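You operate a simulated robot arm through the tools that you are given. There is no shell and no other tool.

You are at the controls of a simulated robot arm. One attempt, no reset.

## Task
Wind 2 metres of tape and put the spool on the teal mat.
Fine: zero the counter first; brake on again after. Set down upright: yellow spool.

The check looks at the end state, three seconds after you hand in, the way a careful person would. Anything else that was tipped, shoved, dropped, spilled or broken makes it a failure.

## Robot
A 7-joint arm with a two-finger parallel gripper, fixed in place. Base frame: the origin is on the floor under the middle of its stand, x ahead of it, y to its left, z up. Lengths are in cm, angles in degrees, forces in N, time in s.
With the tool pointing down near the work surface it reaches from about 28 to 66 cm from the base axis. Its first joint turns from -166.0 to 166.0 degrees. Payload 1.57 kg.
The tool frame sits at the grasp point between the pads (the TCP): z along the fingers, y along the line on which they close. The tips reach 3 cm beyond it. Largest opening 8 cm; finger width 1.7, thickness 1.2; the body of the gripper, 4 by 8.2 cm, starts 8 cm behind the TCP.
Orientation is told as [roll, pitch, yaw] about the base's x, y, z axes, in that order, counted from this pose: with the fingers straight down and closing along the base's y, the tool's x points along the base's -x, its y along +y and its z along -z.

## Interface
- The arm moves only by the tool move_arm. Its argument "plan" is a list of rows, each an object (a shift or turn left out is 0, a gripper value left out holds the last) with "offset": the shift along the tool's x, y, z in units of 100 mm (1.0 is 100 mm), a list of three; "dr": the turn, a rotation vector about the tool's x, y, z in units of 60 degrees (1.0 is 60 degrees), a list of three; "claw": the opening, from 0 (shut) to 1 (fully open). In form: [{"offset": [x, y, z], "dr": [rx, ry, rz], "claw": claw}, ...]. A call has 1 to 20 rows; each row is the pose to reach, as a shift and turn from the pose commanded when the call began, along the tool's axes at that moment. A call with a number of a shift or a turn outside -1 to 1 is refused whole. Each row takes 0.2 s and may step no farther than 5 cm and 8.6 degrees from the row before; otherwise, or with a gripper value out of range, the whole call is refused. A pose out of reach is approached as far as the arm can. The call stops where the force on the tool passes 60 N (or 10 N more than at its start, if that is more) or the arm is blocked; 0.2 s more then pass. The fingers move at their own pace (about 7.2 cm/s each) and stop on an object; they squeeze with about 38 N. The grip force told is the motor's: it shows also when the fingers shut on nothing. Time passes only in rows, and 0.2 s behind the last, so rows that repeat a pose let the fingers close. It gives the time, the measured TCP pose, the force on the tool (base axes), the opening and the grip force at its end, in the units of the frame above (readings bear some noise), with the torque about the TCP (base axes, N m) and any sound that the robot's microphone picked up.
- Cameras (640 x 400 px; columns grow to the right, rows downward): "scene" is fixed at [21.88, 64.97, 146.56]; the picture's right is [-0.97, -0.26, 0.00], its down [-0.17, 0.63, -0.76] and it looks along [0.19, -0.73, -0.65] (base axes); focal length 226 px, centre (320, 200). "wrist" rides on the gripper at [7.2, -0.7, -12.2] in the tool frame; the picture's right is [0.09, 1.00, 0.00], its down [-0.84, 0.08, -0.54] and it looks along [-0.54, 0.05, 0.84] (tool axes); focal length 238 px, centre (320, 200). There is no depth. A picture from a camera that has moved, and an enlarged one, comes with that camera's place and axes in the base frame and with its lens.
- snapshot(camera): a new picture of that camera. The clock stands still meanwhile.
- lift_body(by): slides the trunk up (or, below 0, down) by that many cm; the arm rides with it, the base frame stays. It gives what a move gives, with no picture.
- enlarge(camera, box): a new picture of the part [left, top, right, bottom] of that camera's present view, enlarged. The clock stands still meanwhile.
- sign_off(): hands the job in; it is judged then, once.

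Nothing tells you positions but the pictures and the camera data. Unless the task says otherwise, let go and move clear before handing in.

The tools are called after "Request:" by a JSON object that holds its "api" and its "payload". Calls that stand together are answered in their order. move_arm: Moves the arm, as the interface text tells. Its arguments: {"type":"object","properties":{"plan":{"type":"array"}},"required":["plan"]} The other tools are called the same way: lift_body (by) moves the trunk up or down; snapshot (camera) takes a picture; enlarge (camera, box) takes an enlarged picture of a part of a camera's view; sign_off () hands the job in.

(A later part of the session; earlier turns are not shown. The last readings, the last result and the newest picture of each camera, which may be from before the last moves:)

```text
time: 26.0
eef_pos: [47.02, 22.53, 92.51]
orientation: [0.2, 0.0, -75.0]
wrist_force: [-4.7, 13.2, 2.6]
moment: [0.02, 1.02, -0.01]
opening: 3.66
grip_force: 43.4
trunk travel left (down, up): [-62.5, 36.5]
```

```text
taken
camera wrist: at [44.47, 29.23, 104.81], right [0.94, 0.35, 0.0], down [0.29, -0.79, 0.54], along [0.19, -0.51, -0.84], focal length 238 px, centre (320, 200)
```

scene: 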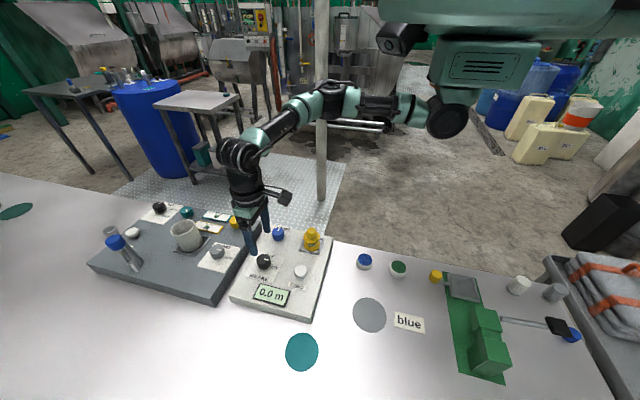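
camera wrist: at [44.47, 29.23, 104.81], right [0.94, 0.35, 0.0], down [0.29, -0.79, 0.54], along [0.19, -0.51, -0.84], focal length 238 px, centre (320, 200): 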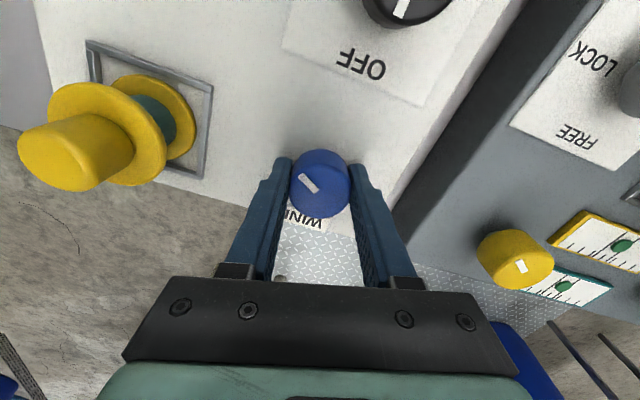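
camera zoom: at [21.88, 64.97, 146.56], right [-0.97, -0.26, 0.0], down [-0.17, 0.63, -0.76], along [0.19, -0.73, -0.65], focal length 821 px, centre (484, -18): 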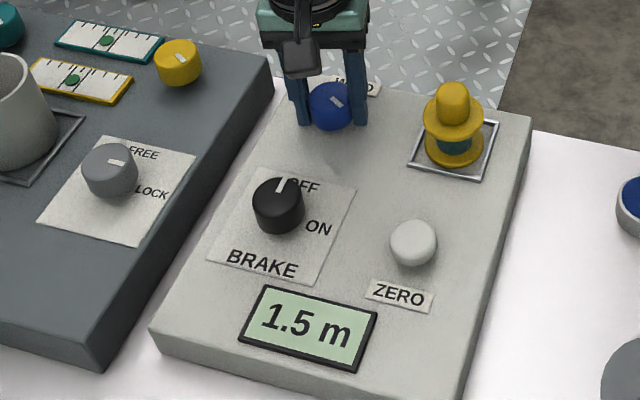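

Now 1.5 m at 120°: the counter steps 0.5 m per 45°, so 2.0 m is at 180° in total (knob mark toward +y). I release, turn the open gripper back 60° around the knob, and re-centre slightly on it before gripping again.

Request:
{"api": "move_arm", "payload": {"plan": [{"offset": [0, 0, 0], "claw": 0.8}, {"offset": [0.014, 0.011, 0]}, {"offset": [0.014, 0.011, 0]}, {"offset": [0.014, 0.011, 0], "dr": [0, 0, -0.125]}, {"offset": [0.014, 0.011, 0], "dr": [0, 0, -0.25]}, {"offset": [0.014, 0.011, 0], "dr": [0, 0, -0.375]}, {"offset": [0.014, 0.011, 0], "dr": [0, 0, -0.5]}, {"offset": [0.014, 0.011, 0], "dr": [0, 0, -0.625]}, {"offset": [0.014, 0.011, 0], "dr": [0, 0, -0.75]}, {"offset": [0.014, 0.011, 0], "dr": [0, 0, -0.875]}, {"offset": [0.014, 0.011, 0], "dr": [0, 0, -1.0]}, {"offset": [0.014, 0.011, 0], "dr": [0, 0, -1.0]}]}}

Request:
{"api": "snapshot", "payload": {"camera": "wrist"}}

Request:
{"api": "enlarge", "payload": {"camera": "scene", "box": [215, 205, 335, 315]}}

```text
time: 28.6
eef_pos: [47.21, 22.58, 92.46]
orientation: [0.0, 0.0, -14.9]
wrist_force: [1.4, -0.3, -1.0]
moment: [0.0, -0.01, 0.01]
opening: 6.39
grip_force: 0.0
trunk travel left (down, up): [-62.5, 36.5]
```

```text
taken
camera wrist: at [39.94, 23.7, 104.79], right [0.17, 0.99, 0.0], down [0.83, -0.14, 0.54], along [0.53, -0.09, -0.84], focal length 238 px, centre (320, 200)
```

wrist: 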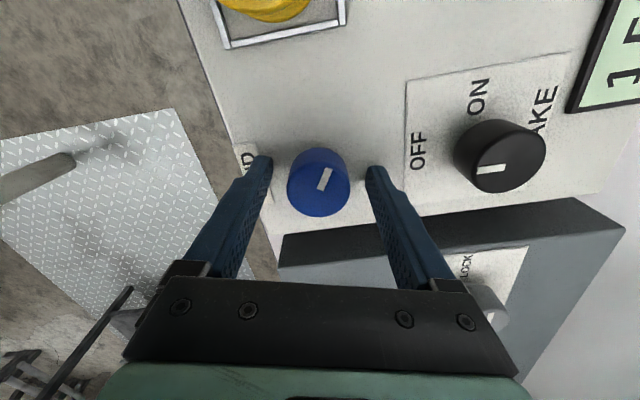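

```text
3.64 times, centred on (275, 260) of scene
camera zoom: at [21.88, 64.97, 146.56], right [-0.97, -0.26, 0.0], down [-0.17, 0.63, -0.76], along [0.19, -0.73, -0.65], focal length 821 px, centre (484, -18)
```

zoom: 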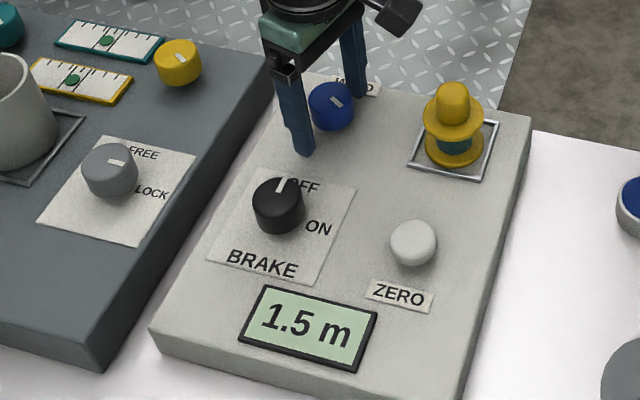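

The knob stayed put at 1.5 m. I grip it again and turn it 45° clockwise, then check.

Request:
{"api": "move_arm", "payload": {"plan": [{"claw": 0.3}, {"claw": 0.3}, {"claw": 0.3}, {"dr": [0, 0, 0.1]}, {"dr": [0, 0, 0.2]}, {"dr": [0, 0, 0.3]}, {"dr": [0, 0, 0.4]}, {"dr": [0, 0, 0.5]}, {"dr": [0, 0, 0.6]}, {"dr": [0, 0, 0.7]}, {"dr": [0, 0, 0.75]}, {"dr": [0, 0, 0.75]}]}}

Request:
{"api": "enlarge", "payload": {"camera": "scene", "box": [215, 205, 335, 315]}}

Request:
{"api": "snapshot", "payload": {"camera": "wrist"}}

```text
time: 31.2
eef_pos: [47.06, 22.47, 92.43]
orientation: [0.1, 0.0, -60.1]
wrist_force: [-8.3, -11.2, -5.2]
moment: [0.55, -0.58, 0.02]
opening: 3.64
grip_force: 42.7
trunk travel left (down, up): [-62.5, 36.5]
```

```text
3.64 times, centred on (275, 260) of scene
camera zoom: at [21.88, 64.97, 146.56], right [-0.97, -0.26, 0.0], down [-0.17, 0.63, -0.76], along [0.19, -0.73, -0.65], focal length 821 px, centre (484, -18)
```

zoom: 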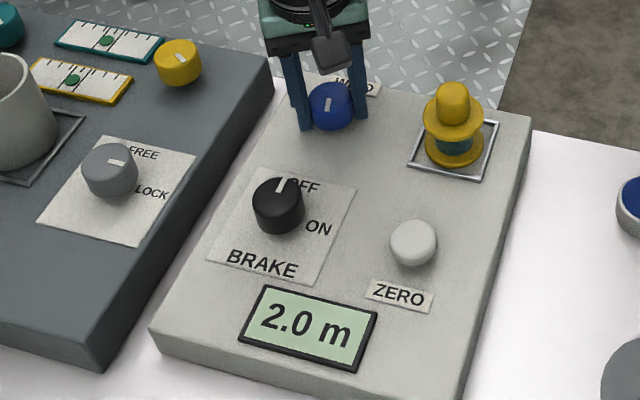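

```text
taken
camera wrist: at [42.86, 28.27, 104.78], right [0.82, 0.58, 0.0], down [0.48, -0.69, 0.54], along [0.31, -0.44, -0.84], focal length 238 px, centre (320, 200)
```

wrist: 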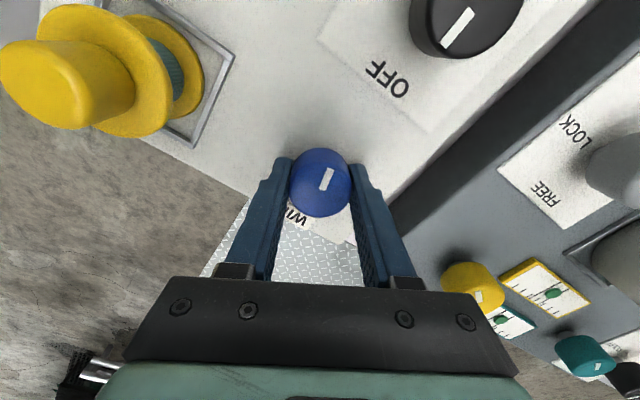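

The counter reads 2.0 m, with the knob near 166–167°. I turn about 13° more to sit at the exact 2.0 m position (180°), then check the counter.

Request:
{"api": "move_arm", "payload": {"plan": [{"dr": [0, 0, 0.07]}, {"dr": [0, 0, 0.14]}, {"dr": [0, 0, 0.21]}, {"dr": [0, 0, 0.21]}]}}

Request:
{"api": "enlarge", "payload": {"camera": "scene", "box": [215, 205, 335, 315]}}

Request:
{"api": "enlarge", "payload": {"camera": "scene", "box": [290, 215, 330, 240]}}

```text
time: 32.2
eef_pos: [46.97, 22.47, 92.45]
orientation: [-0.1, 0.1, -72.6]
wrist_force: [-10.5, -11.6, -10.0]
moment: [0.58, -0.77, -0.01]
opening: 3.62
grip_force: 43.3
trunk travel left (down, up): [-62.5, 36.5]
```

```text
3.64 times, centred on (275, 260) of scene
camera zoom: at [21.88, 64.97, 146.56], right [-0.97, -0.26, 0.0], down [-0.17, 0.63, -0.76], along [0.19, -0.73, -0.65], focal length 821 px, centre (484, -18)
```

zoom: 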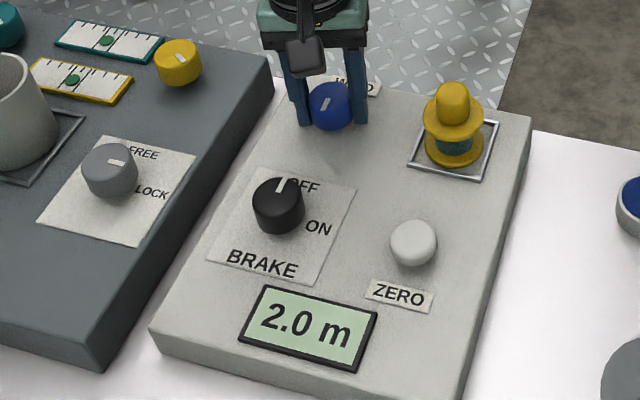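

```text
16.00 times, centred on (310, 228) of scene
camera zoom: at [21.88, 64.97, 146.56], right [-0.97, -0.26, 0.0], down [-0.17, 0.63, -0.76], along [0.19, -0.73, -0.65], focal length 3614 px, centre (480, -240)
```

zoom: 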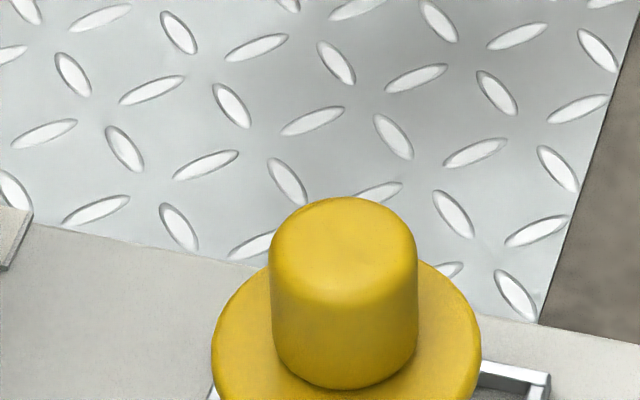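

Counter is at 2.0 m. I release the knob, lift straight up and begin turning the tool back toward yaw 0 for the brake.

Request:
{"api": "move_arm", "payload": {"plan": [{"claw": 0.8}, {"claw": 0.8}, {"claw": 0.8}, {"offset": [0, 0, -0.2]}, {"offset": [0, 0, -0.5]}, {"offset": [0, 0, -0.8]}, {"offset": [0, 0, -0.8], "dr": [0, 0, -0.125]}, {"offset": [0, 0, -0.8], "dr": [0, 0, -0.25]}, {"offset": [0, 0, -0.8], "dr": [0, 0, -0.375]}, {"offset": [0, 0, -0.8], "dr": [0, 0, -0.5]}, {"offset": [0, 0, -0.8], "dr": [0, 0, -0.625]}, {"offset": [0, 0, -0.8], "dr": [0, 0, -0.75]}, {"offset": [0, 0, -0.8], "dr": [0, 0, -0.875]}, {"offset": [0, 0, -0.8], "dr": [0, 0, -1.0]}, {"offset": [0, 0, -0.8], "dr": [0, 0, -1.0]}]}}

Request:
{"api": "enlarge", "payload": {"camera": "scene", "box": [215, 205, 335, 315]}}

Request:
{"api": "snapshot", "payload": {"camera": "wrist"}}

```text
time: 35.4
eef_pos: [47.03, 22.54, 100.53]
orientation: [0.1, 0.1, -12.5]
wrist_force: [0.4, -0.5, -0.1]
moment: [0.0, 0.01, -0.01]
opening: 6.39
grip_force: 0.0
trunk travel left (down, up): [-62.5, 36.5]
```

```text
3.64 times, centred on (275, 260) of scene
camera zoom: at [21.88, 64.97, 146.56], right [-0.97, -0.26, 0.0], down [-0.17, 0.63, -0.76], along [0.19, -0.73, -0.65], focal length 821 px, centre (484, -18)
```

zoom: 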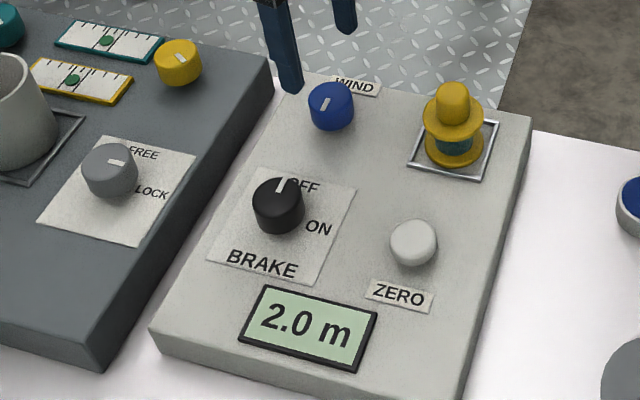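

```text
taken
camera wrist: at [39.9, 23.36, 112.83], right [0.12, 0.99, 0.0], down [0.83, -0.1, 0.54], along [0.54, -0.07, -0.84], focal length 238 px, centre (320, 200)
```

wrist: 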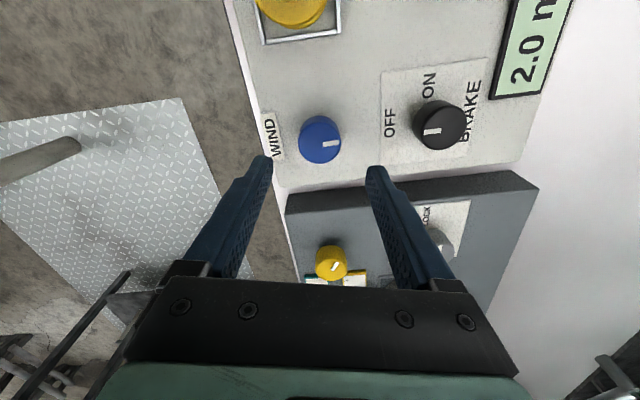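

Counter holds at 2.0 m. I move over the brake knob and turn the tool to yaw +17°.

Request:
{"api": "move_arm", "payload": {"plan": [{"offset": [0.052, 0.25, 0], "dr": [0, 0, -0.125]}, {"offset": [0.105, 0.5, 0], "dr": [0, 0, -0.25]}, {"offset": [0.157, 0.75, 0], "dr": [0, 0, -0.375]}, {"offset": [0.21, 1.0, 0], "dr": [0, 0, -0.5]}, {"offset": [0.21, 1.0, 0], "dr": [0, 0, -0.5]}]}}

Request:
{"api": "enlarge", "payload": {"camera": "wrist", "box": [220, 80, 420, 205]}}

```text
time: 36.6
eef_pos: [47.3, 32.74, 100.47]
orientation: [0.0, 0.0, 17.5]
wrist_force: [-0.1, -0.1, 0.5]
moment: [0.02, 0.01, -0.02]
opening: 6.41
grip_force: 0.1
trunk travel left (down, up): [-62.5, 36.5]
```

```text
3.20 times, centred on (320, 142) of wrist
camera zoom: at [40.62, 29.87, 112.85], right [-0.39, 0.92, 0.0], down [0.77, 0.33, 0.54], along [0.5, 0.21, -0.84], focal length 763 px, centre (320, 384)
```

zoom: 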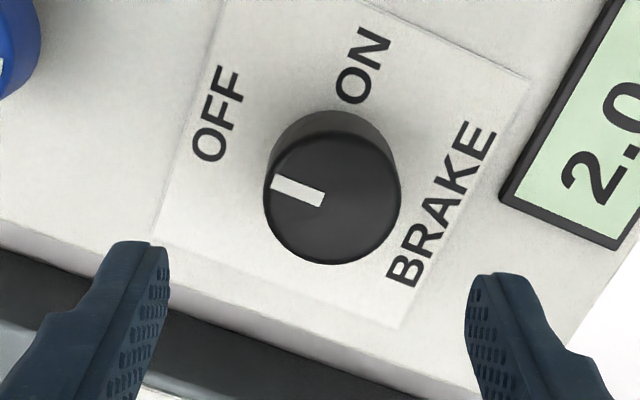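

The mark points at OFF (~270°). I descend onto the brake knob and grip it.

Request:
{"api": "move_arm", "payload": {"plan": [{"offset": [-0.004, 0.022, 0.2]}, {"offset": [-0.004, 0.022, 0.4]}, {"offset": [-0.004, 0.022, 0.6]}, {"offset": [-0.004, 0.022, 0.72]}, {"offset": [-0.004, 0.022, 0.8]}, {"offset": [-0.004, 0.022, 0.8], "claw": 0.3}, {"offset": [-0.004, 0.022, 0.8]}, {"offset": [-0.004, 0.022, 0.8]}]}}

Request:
{"api": "snapshot", "payload": {"camera": "wrist"}}

```text
time: 38.4
eef_pos: [47.38, 33.17, 92.26]
orientation: [0.1, -0.2, 17.5]
wrist_force: [-0.4, 6.1, -3.0]
moment: [0.44, -0.74, -0.1]
opening: 3.7
grip_force: 42.9
trunk travel left (down, up): [-62.5, 36.5]
```

```text
taken
camera wrist: at [40.63, 30.2, 104.68], right [-0.39, 0.92, 0.0], down [0.77, 0.32, 0.54], along [0.5, 0.21, -0.84], focal length 238 px, centre (320, 200)
```

wrist: 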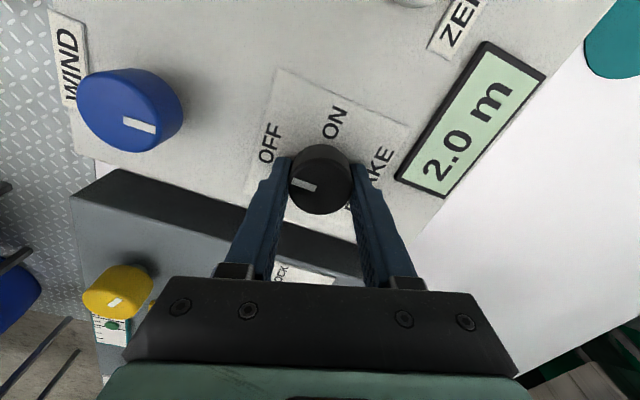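

Gripped, counter still 2.0 m. I turn the brake clockwise 60°, then the last 30°.

Request:
{"api": "move_arm", "payload": {"plan": [{"dr": [0, 0, 0.125]}, {"dr": [0, 0, 0.25]}, {"dr": [0, 0, 0.375]}, {"dr": [0, 0, 0.5]}, {"dr": [0, 0, 0.625]}, {"dr": [0, 0, 0.75]}, {"dr": [0, 0, 0.875]}, {"dr": [0, 0, 1.0]}, {"dr": [0, 0, 1.0]}]}}

Request:
{"api": "snapshot", "payload": {"camera": "wrist"}}

```text
time: 40.4
eef_pos: [47.2, 32.85, 92.38]
orientation: [-0.2, 0.0, -42.7]
wrist_force: [3.9, -12.3, -5.9]
moment: [0.57, -0.12, 0.01]
opening: 3.69
grip_force: 43.2
trunk travel left (down, up): [-62.5, 36.5]
```

```text
taken
camera wrist: at [41.5, 37.13, 104.68], right [0.61, 0.79, 0.0], down [0.67, -0.51, 0.54], along [0.43, -0.33, -0.84], focal length 238 px, centre (320, 200)
```

wrist: 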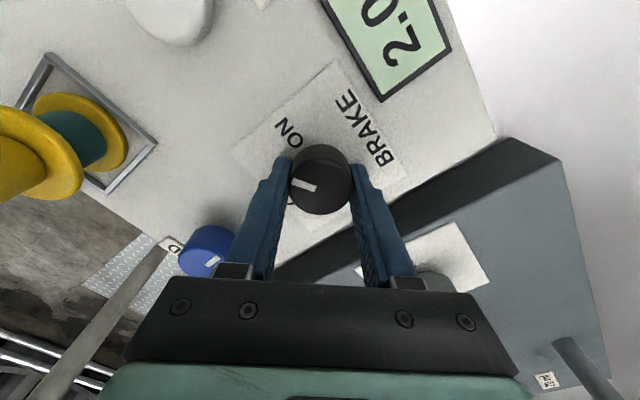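

Request:
{"api": "move_arm", "payload": {"plan": [{"dr": [0, 0, 0.125]}, {"dr": [0, 0, 0.25]}, {"dr": [0, 0, 0.375]}, {"dr": [0, 0, 0.5]}, {"dr": [0, 0, 0.5]}]}}

Request:
{"api": "snapshot", "payload": {"camera": "wrist"}}

Request:
{"api": "enlarge", "payload": {"camera": "scene", "box": [215, 205, 335, 315]}}

```text
time: 41.6
eef_pos: [47.01, 32.77, 92.54]
orientation: [-0.4, -0.2, -72.7]
wrist_force: [-6.1, -21.4, -13.3]
moment: [0.95, -0.26, 0.01]
opening: 3.66
grip_force: 42.9
trunk travel left (down, up): [-62.5, 36.5]
```

```text
taken
camera wrist: at [44.34, 39.36, 104.67], right [0.92, 0.38, -0.01], down [0.33, -0.77, 0.55], along [0.21, -0.51, -0.84], focal length 238 px, centre (320, 200)
```

wrist: 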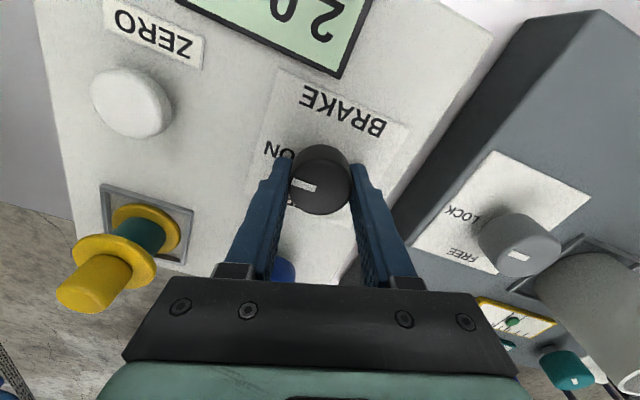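

```text
3.64 times, centred on (275, 260) of scene
camera zoom: at [21.88, 64.97, 146.56], right [-0.97, -0.26, 0.0], down [-0.17, 0.63, -0.76], along [0.19, -0.73, -0.65], focal length 821 px, centre (484, -18)
```

zoom: 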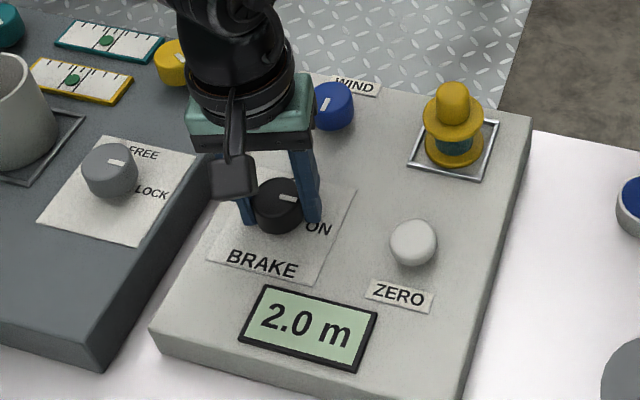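

The brake mark is back at ON, just as at the start, with 2.0 m still shown. I release, lift clear and verify.

Request:
{"api": "move_arm", "payload": {"plan": [{"claw": 0.8}, {"claw": 0.8}, {"claw": 0.8}, {"offset": [0, 0, -0.2]}, {"offset": [0, 0, -0.5]}, {"offset": [0, 0, -0.9]}, {"offset": [0, 0, -0.9], "dr": [0, 0, -0.125]}, {"offset": [0, 0, -0.9], "dr": [0, 0, -0.25]}, {"offset": [0, 0, -0.9], "dr": [0, 0, -0.375]}, {"offset": [0, 0, -0.9], "dr": [0, 0, -0.5]}, {"offset": [0, 0, -0.9], "dr": [0, 0, -0.625]}, {"offset": [0, 0, -0.9], "dr": [0, 0, -0.75]}, {"offset": [0, 0, -0.9], "dr": [0, 0, -0.875]}, {"offset": [0, 0, -0.9], "dr": [0, 0, -1.0]}, {"offset": [0, 0, -0.9], "dr": [0, 0, -1.0]}]}}

Request:
{"api": "enlarge", "payload": {"camera": "scene", "box": [215, 205, 335, 315]}}

Request:
{"api": "enlarge", "payload": {"camera": "wrist", "box": [160, 0, 480, 200]}}

```text
time: 44.8
eef_pos: [47.07, 33.07, 101.6]
orientation: [0.0, 0.0, -12.6]
wrist_force: [0.8, -0.7, 0.5]
moment: [0.05, 0.01, 0.0]
opening: 6.37
grip_force: 0.2
trunk travel left (down, up): [-62.5, 36.5]
```

```text
3.64 times, centred on (275, 260) of scene
camera zoom: at [21.88, 64.97, 146.56], right [-0.97, -0.26, 0.0], down [-0.17, 0.63, -0.76], along [0.19, -0.73, -0.65], focal length 821 px, centre (484, -18)
```

zoom: 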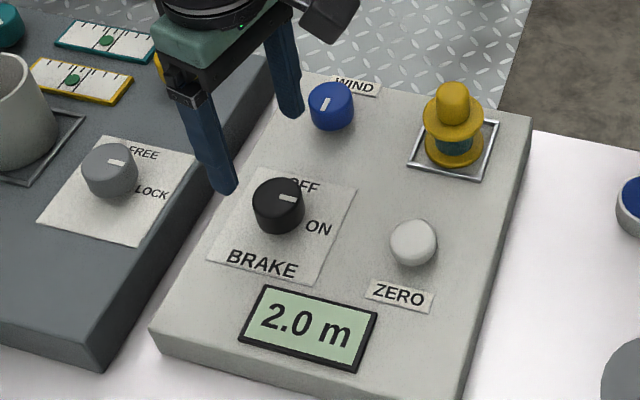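

```text
2.00 times, centred on (320, 100) of wrist
camera zoom: at [39.97, 33.8, 113.8], right [0.12, 0.99, 0.0], down [0.83, -0.1, 0.54], along [0.54, -0.07, -0.84], focal length 477 px, centre (320, 400)
```

zoom: 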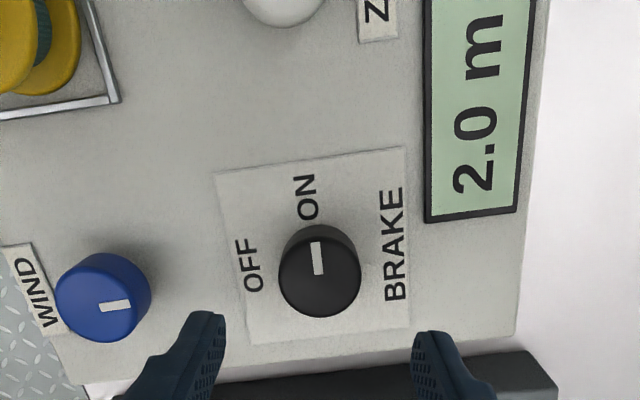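

Brake is ON and the counter reads 2.0 m with its tape wound teal on the spool. Next I move over the spool.

Request:
{"api": "move_arm", "payload": {"plan": [{"offset": [0.12, -0.19, -0.06], "dr": [0, 0, -0.05]}, {"offset": [0.24, -0.38, -0.12], "dr": [0, 0, -0.1]}, {"offset": [0.36, -0.57, -0.18], "dr": [0, 0, -0.15]}, {"offset": [0.48, -0.76, -0.24], "dr": [0, 0, -0.21]}, {"offset": [0.6, -0.95, -0.26], "dr": [0, 0, -0.21]}, {"offset": [0.6, -0.95, -0.26], "dr": [0, 0, -0.21]}]}}

Request:
{"api": "snapshot", "payload": {"camera": "wrist"}}

```text
time: 46.2
eef_pos: [39.06, 25.1, 104.14]
orientation: [0.0, 0.1, 0.0]
wrist_force: [-0.5, 1.6, 0.6]
moment: [0.01, -0.03, -0.01]
opening: 6.39
grip_force: 0.0
trunk travel left (down, up): [-62.5, 36.5]
```

```text
taken
camera wrist: at [31.94, 24.24, 116.54], right [-0.09, 1.0, 0.0], down [0.84, 0.08, 0.54], along [0.54, 0.05, -0.84], focal length 238 px, centre (320, 200)
```

wrist: 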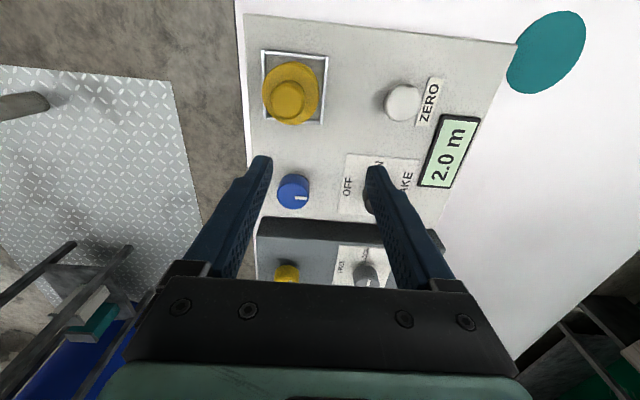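

Request:
{"api": "enlarge", "payload": {"camera": "wrist", "box": [240, 35, 360, 135]}}

Request:
{"api": "enlarge", "payload": {"camera": "scene", "box": [285, 215, 341, 265]}}

Request:
{"api": "enlarge", "payload": {"camera": "wrist", "box": [490, 0, 610, 100]}}

```text
4.00 times, centred on (300, 85) of wrist
camera zoom: at [31.94, 24.24, 116.54], right [-0.09, 1.0, 0.0], down [0.84, 0.08, 0.54], along [0.54, 0.05, -0.84], focal length 953 px, centre (400, 660)
```

zoom: 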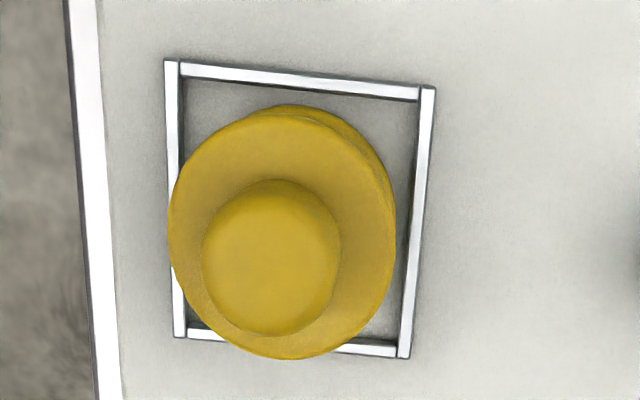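

```text
8.00 times, centred on (313, 240) of scene
camera zoom: at [21.88, 64.97, 146.56], right [-0.97, -0.26, 0.0], down [-0.17, 0.63, -0.76], along [0.19, -0.73, -0.65], focal length 1807 px, centre (376, -120)
```

zoom: 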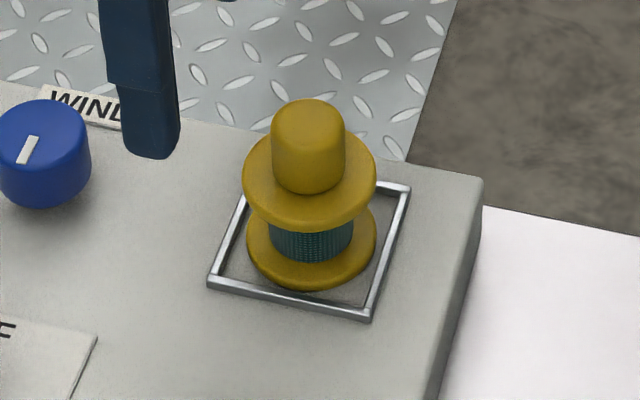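

```text
4.00 times, centred on (550, 50) of wrist
camera zoom: at [31.94, 24.24, 116.54], right [-0.09, 1.0, 0.0], down [0.84, 0.08, 0.54], along [0.54, 0.05, -0.84], focal length 953 px, centre (-600, 800)
```

zoom: 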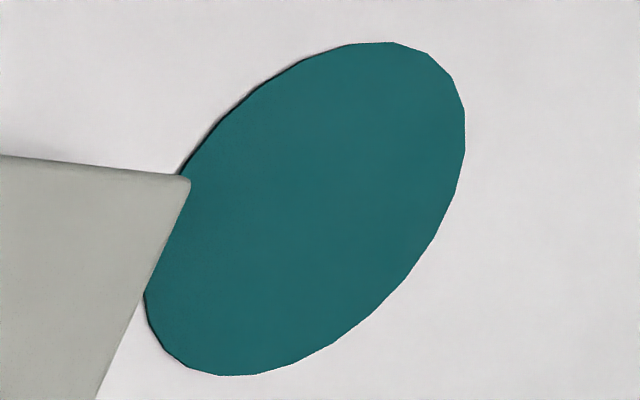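

The spool axis is at (36.08, 21.8), handle 2.75 cm wide from z ≈ 92.9 to 95.3; the teal mat's centre is at (30.33, 49.8, 84.8). I move over the spool and come down with the fingers around the handle.

Request:
{"api": "move_arm", "payload": {"plan": [{"offset": [0.16, -0.16, 0]}, {"offset": [0.311, -0.321, 0]}, {"offset": [0.311, -0.321, 0.2]}, {"offset": [0.311, -0.321, 0.4]}, {"offset": [0.311, -0.321, 0.6]}, {"offset": [0.311, -0.321, 0.7]}, {"offset": [0.311, -0.321, 0.7]}]}}

Request:
{"api": "snapshot", "payload": {"camera": "wrist"}}

Request:
{"api": "enlarge", "payload": {"camera": "scene", "box": [275, 205, 345, 265]}}

```text
time: 47.8
eef_pos: [36.01, 21.71, 97.01]
orientation: [0.1, 0.0, 0.0]
wrist_force: [-0.5, 0.0, 0.2]
moment: [0.0, 0.05, 0.01]
opening: 6.4
grip_force: 0.1
trunk travel left (down, up): [-62.5, 36.5]
```

```text
taken
camera wrist: at [28.74, 21.0, 109.33], right [-0.09, 1.0, 0.0], down [0.84, 0.08, 0.54], along [0.54, 0.05, -0.84], focal length 238 px, centre (320, 200)
```

wrist: 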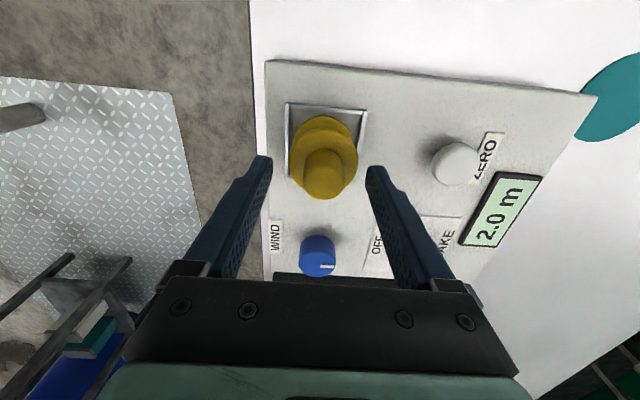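

```text
6.67 times, centred on (310, 235) of scene
camera zoom: at [21.88, 64.97, 146.56], right [-0.97, -0.26, 0.0], down [-0.17, 0.63, -0.76], along [0.19, -0.73, -0.65], focal length 1506 px, centre (387, -33)
```

zoom: 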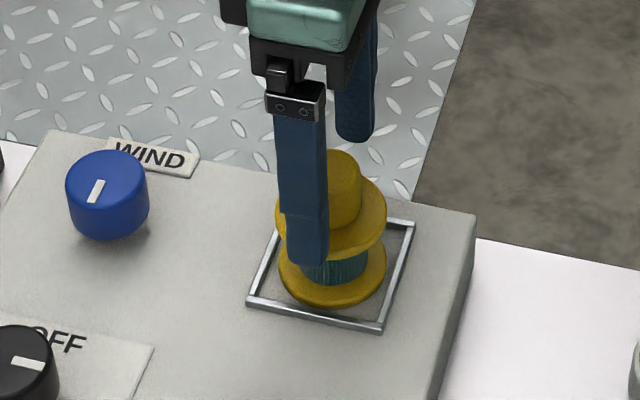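

The handle is between the fingers, a millimetre or so to the +y side. I lower to 0.4 cm above the upper flange and close.

Request:
{"api": "move_arm", "payload": {"plan": [{"offset": [0.0, 0.01, 0.04]}, {"offset": [0.0, 0.01, 0.07]}, {"offset": [0.0, 0.01, 0.07], "claw": 0.5}, {"offset": [0.0, 0.01, 0.07], "claw": 0.4}, {"offset": [0.0, 0.01, 0.07], "claw": 0.2}, {"offset": [0.0, 0.01, 0.07]}, {"offset": [0.0, 0.01, 0.07]}]}}

Request:
{"api": "snapshot", "payload": {"camera": "wrist"}}

Request:
{"api": "enlarge", "payload": {"camera": "scene", "box": [275, 205, 345, 265]}}

```text
time: 49.4
eef_pos: [36.07, 21.86, 96.34]
orientation: [0.0, 0.0, 0.0]
wrist_force: [-0.5, 0.6, -0.5]
moment: [0.02, 0.0, -0.01]
opening: 2.54
grip_force: 36.8
trunk travel left (down, up): [-62.5, 36.5]
```

```text
taken
camera wrist: at [28.83, 21.13, 108.67], right [-0.09, 1.0, 0.0], down [0.84, 0.08, 0.54], along [0.54, 0.05, -0.84], focal length 238 px, centre (320, 200)
```

wrist: 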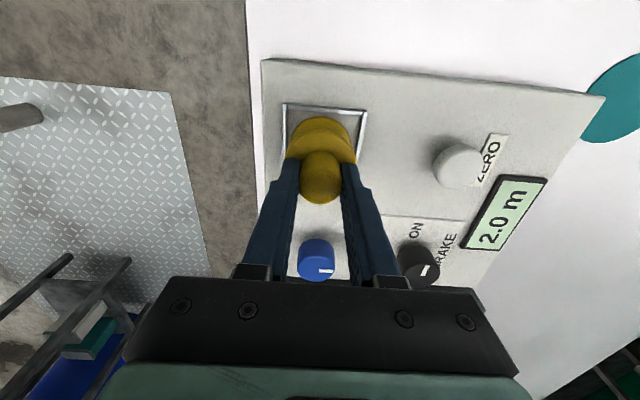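

```text
6.67 times, centred on (310, 235) of scene
camera zoom: at [21.88, 64.97, 146.56], right [-0.97, -0.26, 0.0], down [-0.17, 0.63, -0.76], along [0.19, -0.73, -0.65], focal length 1506 px, centre (387, -33)
```

zoom: 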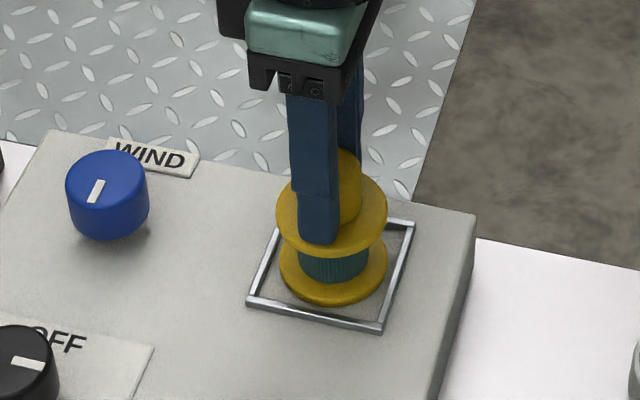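

The spool's handle is held (2.54 cm) with no side force. I lift it straight up slowly.

Request:
{"api": "move_arm", "payload": {"plan": [{"offset": [0, 0, -0.05]}, {"offset": [0, 0, -0.1]}, {"offset": [0, 0, -0.2]}, {"offset": [0, 0, -0.3]}, {"offset": [0, 0, -0.4]}, {"offset": [0, 0, -0.5]}, {"offset": [0, 0, -0.6]}, {"offset": [0, 0, -0.6]}]}}

Request:
{"api": "snapshot", "payload": {"camera": "wrist"}}

Request:
{"api": "enlarge", "payload": {"camera": "scene", "box": [215, 195, 345, 320]}}

```text
time: 51.2
eef_pos: [36.21, 21.9, 102.37]
orientation: [-0.1, 0.0, 0.0]
wrist_force: [-0.3, -0.4, -0.5]
moment: [0.01, 0.01, -0.04]
opening: 1.6
grip_force: 0.1
trunk travel left (down, up): [-62.5, 36.5]
```

```text
taken
camera wrist: at [28.93, 21.1, 114.8], right [-0.09, 1.0, 0.0], down [0.84, 0.08, 0.54], along [0.54, 0.05, -0.84], focal length 238 px, centre (320, 200)
```

wrist: 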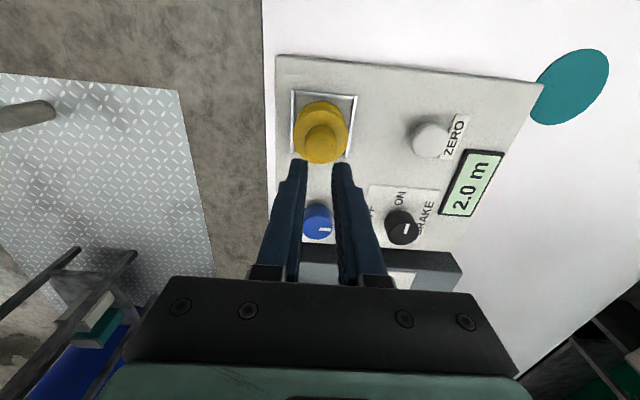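

```text
3.20 times, centred on (280, 258) of scene
camera zoom: at [21.88, 64.97, 146.56], right [-0.97, -0.26, 0.0], down [-0.17, 0.63, -0.76], along [0.19, -0.73, -0.65], focal length 723 px, centre (448, 16)
```

zoom: 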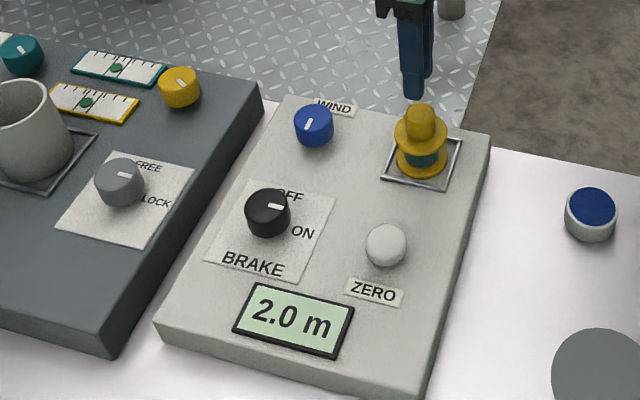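

The fingers slid off: the spool stayed in its nest, gripper now closed on nothing. I look closely at the spool before trying again.

Request:
{"api": "enlarge", "payload": {"camera": "scene", "box": [285, 220, 335, 260]}}

Request:
{"api": "enlarge", "payload": {"camera": "wrist", "box": [280, 80, 370, 170]}}

```text
10.00 times, centred on (310, 240) of scene
camera zoom: at [21.88, 64.97, 146.56], right [-0.97, -0.26, 0.0], down [-0.17, 0.63, -0.76], along [0.19, -0.73, -0.65], focal length 2259 px, centre (420, -200)
```

zoom: 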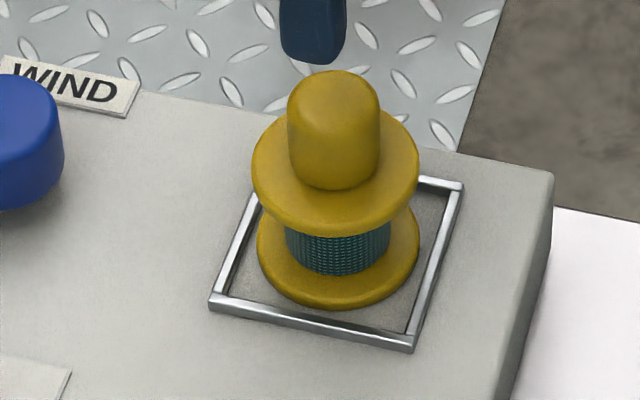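

```text
4.44 times, centred on (325, 125) of wrist
camera zoom: at [28.93, 21.1, 114.8], right [-0.09, 1.0, 0.0], down [0.84, 0.08, 0.54], along [0.54, 0.05, -0.84], focal length 1059 px, centre (298, 533)
```

zoom: 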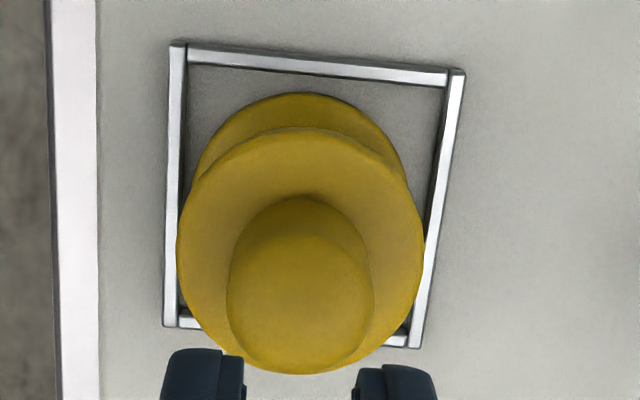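

The spool is still seated and undisturbed, and its handle is a plain cylinder with a rounded top. I will grip deeper this time and lift in tiny steps while reading the force. First I descend with the fingers half open.

Request:
{"api": "move_arm", "payload": {"plan": [{"offset": [0, 0, 0], "claw": 0.5}, {"offset": [0, 0, 0]}, {"offset": [0, 0, 0.2]}, {"offset": [0, 0, 0.4]}, {"offset": [0, 0, 0.55]}, {"offset": [0, 0, 0.6]}, {"offset": [0, 0, 0.615]}, {"offset": [0, 0, 0.615]}]}}

Request:
{"api": "enlarge", "payload": {"camera": "scene", "box": [285, 205, 335, 260]}}

Request:
{"api": "enlarge", "payload": {"camera": "wrist", "box": [250, 90, 390, 210]}}

```text
time: 53.0
eef_pos: [36.1, 21.93, 96.23]
orientation: [0.2, 0.1, 0.0]
wrist_force: [0.5, 0.3, 0.3]
moment: [0.02, 0.04, 0.02]
opening: 4.0
grip_force: 0.0
trunk travel left (down, up): [-62.5, 36.5]
```

```text
7.27 times, centred on (310, 232) of scene
camera zoom: at [21.88, 64.97, 146.56], right [-0.97, -0.26, 0.0], down [-0.17, 0.63, -0.76], along [0.19, -0.73, -0.65], focal length 1643 px, centre (393, -36)
```

zoom: 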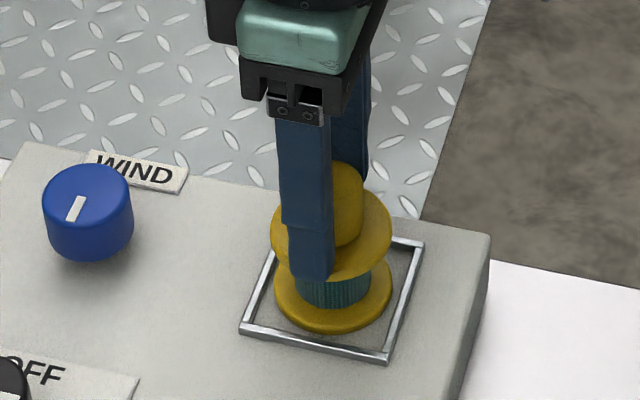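

```text
3.33 times, centred on (320, 150) of wrist
camera zoom: at [28.88, 21.15, 108.57], right [-0.09, 1.0, 0.0], down [0.84, 0.08, 0.54], along [0.54, 0.05, -0.84], focal length 794 px, centre (320, 367)
```

zoom: 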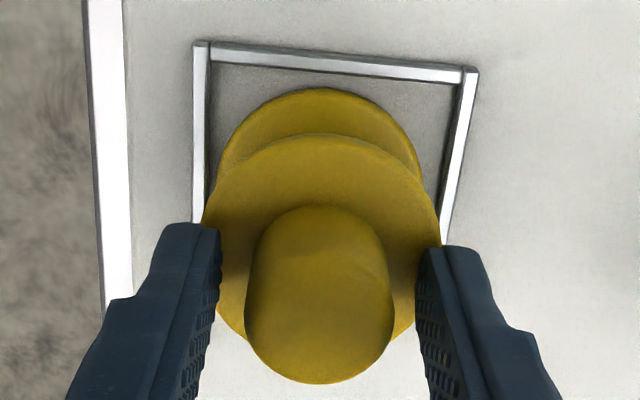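

The handle is well centred between the fingers. I lower a little more and close fully this time.

Request:
{"api": "move_arm", "payload": {"plan": [{"offset": [0, 0, 0.01]}, {"offset": [0, 0, 0.02]}, {"offset": [0, 0, 0.02], "claw": 0.35}, {"offset": [0, 0, 0.02], "claw": 0.0}, {"offset": [0, 0, 0.02]}, {"offset": [0, 0, 0.02]}, {"offset": [0, 0, 0.02]}]}}

Request:
{"api": "enlarge", "payload": {"camera": "wrist", "box": [250, 90, 390, 210]}}

```text
time: 54.6
eef_pos: [36.01, 22.0, 96.17]
orientation: [0.2, -0.2, 0.0]
wrist_force: [1.9, 3.9, 24.7]
moment: [0.01, -0.01, 0.01]
opening: 2.54
grip_force: 36.8
trunk travel left (down, up): [-62.5, 36.5]
```

```text
3.33 times, centred on (320, 150) of wrist
camera zoom: at [28.85, 21.14, 108.52], right [-0.09, 1.0, 0.0], down [0.83, 0.08, 0.55], along [0.54, 0.05, -0.84], focal length 794 px, centre (320, 367)
```

zoom: 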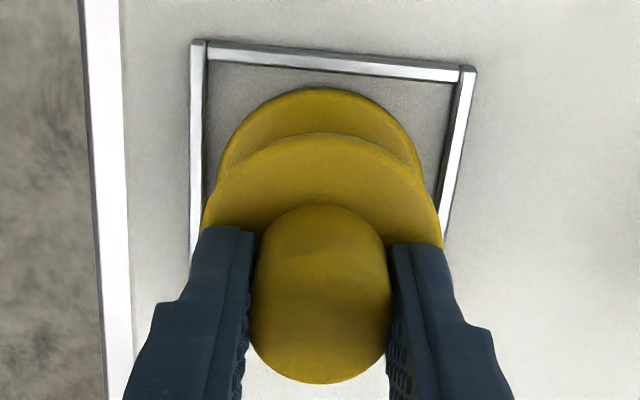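

The tips just touch the flange (25 N up), so the grip is as deep as it can be. I now lift in very small steps and watch the force.

Request:
{"api": "move_arm", "payload": {"plan": [{"offset": [0, 0, -0.01]}, {"offset": [0, 0, -0.02]}, {"offset": [0, 0, -0.03]}, {"offset": [0, 0, -0.03]}]}}

```text
time: 55.6
eef_pos: [36.1, 21.91, 96.17]
orientation: [0.0, 0.2, 0.0]
wrist_force: [1.1, 0.9, 3.6]
moment: [0.09, -0.09, 0.01]
opening: 2.56
grip_force: 37.1
trunk travel left (down, up): [-62.5, 36.5]
```

Request:
{"api": "move_arm", "payload": {"plan": [{"offset": [0, 0, -0.01]}, {"offset": [0, 0, -0.02]}, {"offset": [0, 0, -0.02]}]}}

Request:
{"api": "enlarge", "payload": {"camera": "scene", "box": [285, 205, 335, 260]}}

```text
time: 56.4
eef_pos: [36.18, 21.88, 96.47]
orientation: [0.1, 0.0, 0.0]
wrist_force: [-0.5, -0.4, -0.5]
moment: [0.01, -0.01, 0.01]
opening: 2.58
grip_force: 36.9
trunk travel left (down, up): [-62.5, 36.5]
```

```text
7.27 times, centred on (310, 232) of scene
camera zoom: at [21.88, 64.97, 146.56], right [-0.97, -0.26, 0.0], down [-0.17, 0.63, -0.76], along [0.19, -0.73, -0.65], focal length 1643 px, centre (393, -36)
```

zoom: 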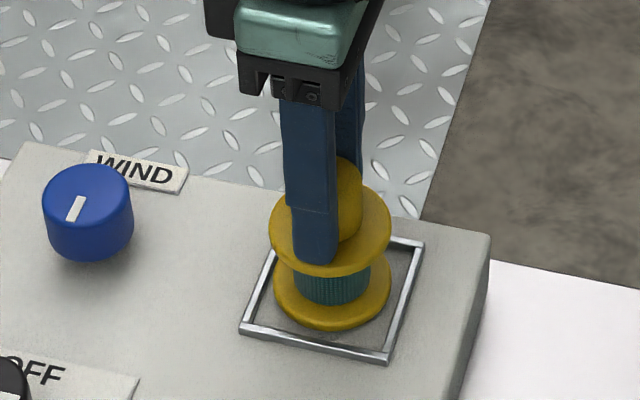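

Request:
{"api": "move_arm", "payload": {"plan": [{"offset": [0, 0, -0.01]}, {"offset": [0, 0, -0.02]}, {"offset": [0, 0, -0.03]}, {"offset": [0, 0, -0.04]}, {"offset": [0, 0, -0.04]}]}}

Request:
{"api": "enlarge", "payload": {"camera": "scene", "box": [285, 205, 335, 260]}}

Request:
{"api": "enlarge", "payload": {"camera": "wrist", "box": [250, 90, 390, 210]}}

```text
time: 57.6
eef_pos: [36.21, 22.01, 96.87]
orientation: [0.0, 0.0, -0.1]
wrist_force: [0.9, 0.2, -1.4]
moment: [0.01, 0.02, 0.02]
opening: 2.53
grip_force: 36.8
trunk travel left (down, up): [-62.5, 36.5]
```

```text
7.27 times, centred on (310, 232) of scene
camera zoom: at [21.88, 64.97, 146.56], right [-0.97, -0.26, 0.0], down [-0.17, 0.63, -0.76], along [0.19, -0.73, -0.65], focal length 1643 px, centre (393, -36)
```

zoom: 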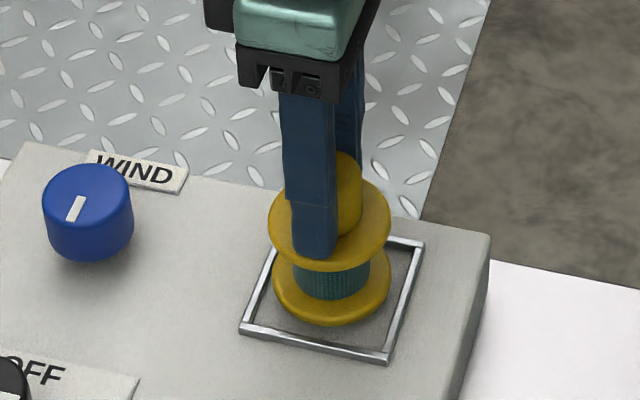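

```text
3.33 times, centred on (320, 150) of wrist
camera zoom: at [28.94, 21.18, 109.23], right [-0.09, 1.0, 0.0], down [0.84, 0.08, 0.54], along [0.54, 0.05, -0.84], focal length 794 px, centre (320, 367)
```

zoom: 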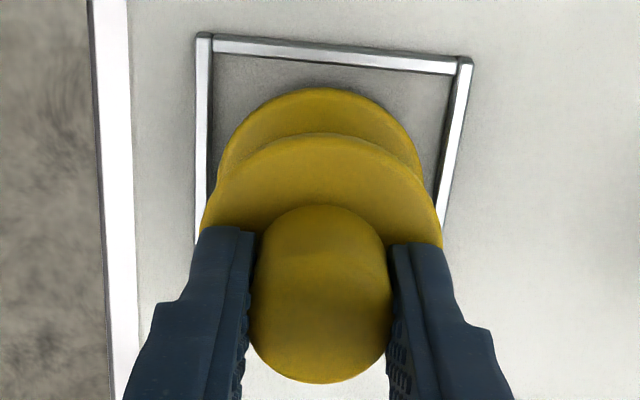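

The spool is now rising with the gripper. I continue lifting slowly and check the hold.

Request:
{"api": "move_arm", "payload": {"plan": [{"offset": [0, 0, -0.02]}, {"offset": [0, 0, -0.04]}, {"offset": [0, 0, -0.06]}, {"offset": [0, 0, -0.08]}, {"offset": [0, 0, -0.1]}, {"offset": [0, 0, -0.12]}, {"offset": [0, 0, -0.14]}, {"offset": [0, 0, -0.16]}, {"offset": [0, 0, -0.16]}]}}

Request:
{"api": "enlarge", "payload": {"camera": "scene", "box": [285, 205, 335, 260]}}

Request:
{"api": "enlarge", "payload": {"camera": "wrist", "box": [250, 90, 390, 210]}}

```text
time: 59.6
eef_pos: [36.04, 21.97, 98.56]
orientation: [0.0, 0.0, 0.0]
wrist_force: [-1.0, 0.2, 0.3]
moment: [0.01, -0.02, -0.03]
opening: 2.54
grip_force: 36.6
trunk travel left (down, up): [-62.5, 36.5]
```

```text
7.27 times, centred on (310, 232) of scene
camera zoom: at [21.88, 64.97, 146.56], right [-0.97, -0.26, 0.0], down [-0.17, 0.63, -0.76], along [0.19, -0.73, -0.65], focal length 1643 px, centre (393, -36)
```

zoom: 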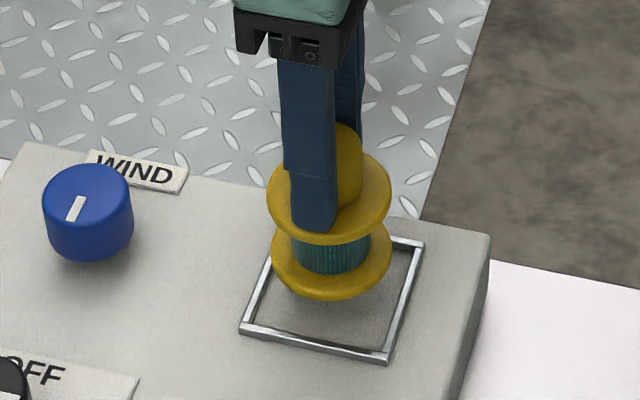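

```text
3.33 times, centred on (320, 150) of wrist
camera zoom: at [28.93, 21.15, 110.9], right [-0.09, 1.0, 0.0], down [0.84, 0.08, 0.54], along [0.54, 0.05, -0.84], focal length 794 px, centre (320, 367)
```

zoom: 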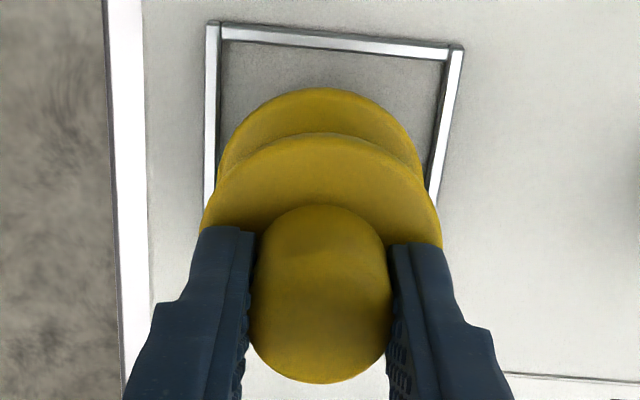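

The spool hangs upright and firm, clear of its nest. I raise it 2.5 cm more and begin carrying it slowly toward the teal mat.

Request:
{"api": "move_arm", "payload": {"plan": [{"offset": [0, 0, -0.025]}, {"offset": [0, 0, -0.05]}, {"offset": [0, 0, -0.08]}, {"offset": [0, 0, -0.11]}, {"offset": [0, 0, -0.14]}, {"offset": [0, 0, -0.17]}, {"offset": [0, 0, -0.2]}, {"offset": [0, 0, -0.23]}, {"offset": [0, 0, -0.26]}, {"offset": [0.005, 0.03, -0.28]}, {"offset": [0.015, 0.08, -0.3]}, {"offset": [0.03, 0.15, -0.3]}, {"offset": [0.05, 0.23, -0.3]}, {"offset": [0.07, 0.32, -0.3]}, {"offset": [0.09, 0.41, -0.3]}, {"offset": [0.11, 0.5, -0.3]}, {"offset": [0.13, 0.58, -0.3]}, {"offset": [0.14, 0.64, -0.3]}, {"offset": [0.145, 0.67, -0.3]}, {"offset": [0.145, 0.67, -0.3]}]}}

Request:
{"api": "snapshot", "payload": {"camera": "wrist"}}

Request:
{"api": "enlarge", "payload": {"camera": "scene", "box": [225, 195, 385, 385]}}

```text
time: 63.8
eef_pos: [34.63, 28.63, 101.52]
orientation: [0.0, 0.1, 0.1]
wrist_force: [-1.0, 0.4, 0.0]
moment: [-0.03, -0.01, 0.03]
opening: 2.55
grip_force: 36.5
trunk travel left (down, up): [-62.5, 36.5]
```

```text
taken
camera wrist: at [27.49, 27.83, 113.84], right [-0.09, 1.0, 0.0], down [0.84, 0.08, 0.54], along [0.54, 0.05, -0.84], focal length 238 px, centre (320, 200)
```

wrist: 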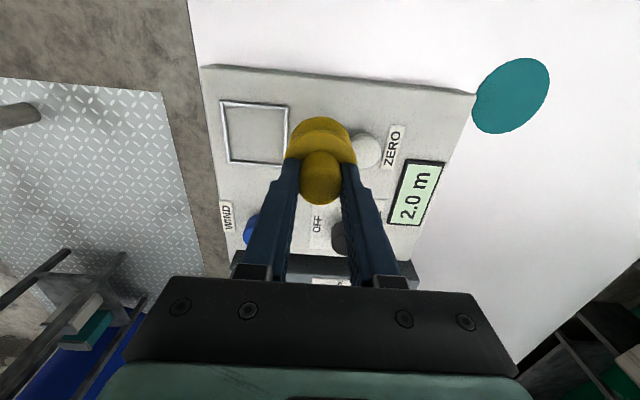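

```text
2.11 times, centred on (305, 290) of scene
camera zoom: at [21.88, 64.97, 146.56], right [-0.97, -0.26, 0.0], down [-0.17, 0.63, -0.76], along [0.19, -0.73, -0.65], focal length 476 px, centre (352, 10)
```

zoom: 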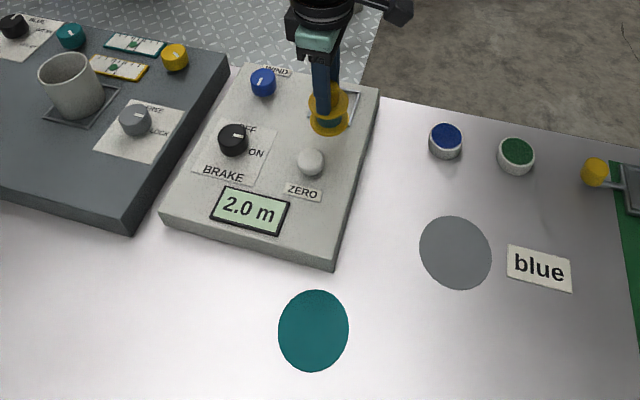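

The counter still reads 2.0 m and the spool is held well. I carry on toward the mat.

Request:
{"api": "move_arm", "payload": {"plan": [{"offset": [0.005, 0.03, 0]}, {"offset": [0.015, 0.08, 0]}, {"offset": [0.03, 0.15, 0]}, {"offset": [0.048, 0.24, 0]}, {"offset": [0.066, 0.33, 0]}, {"offset": [0.084, 0.42, 0]}, {"offset": [0.102, 0.51, 0]}, {"offset": [0.12, 0.6, 0]}, {"offset": [0.138, 0.69, 0]}, {"offset": [0.156, 0.78, 0]}, {"offset": [0.174, 0.86, 0]}, {"offset": [0.186, 0.93, 0]}, {"offset": [0.196, 0.98, 0]}, {"offset": [0.2, 1.0, 0]}, {"offset": [0.2, 1.0, 0]}]}}

Request:
{"api": "enlarge", "payload": {"camera": "scene", "box": [225, 195, 385, 385]}}

```text
time: 67.0
eef_pos: [32.75, 38.65, 101.46]
orientation: [0.0, 0.1, 0.0]
wrist_force: [0.1, -0.6, -0.9]
moment: [0.0, 0.01, 0.01]
opening: 2.56
grip_force: 36.2
trunk travel left (down, up): [-62.5, 36.5]
```

```text
2.11 times, centred on (305, 290) of scene
camera zoom: at [21.88, 64.97, 146.56], right [-0.97, -0.26, 0.0], down [-0.17, 0.63, -0.76], along [0.19, -0.73, -0.65], focal length 476 px, centre (352, 10)
```

zoom: 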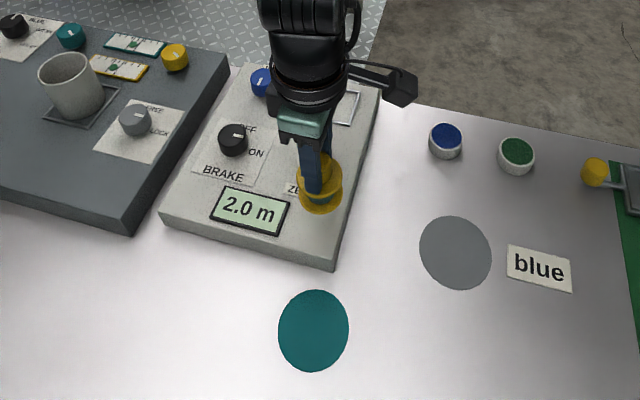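

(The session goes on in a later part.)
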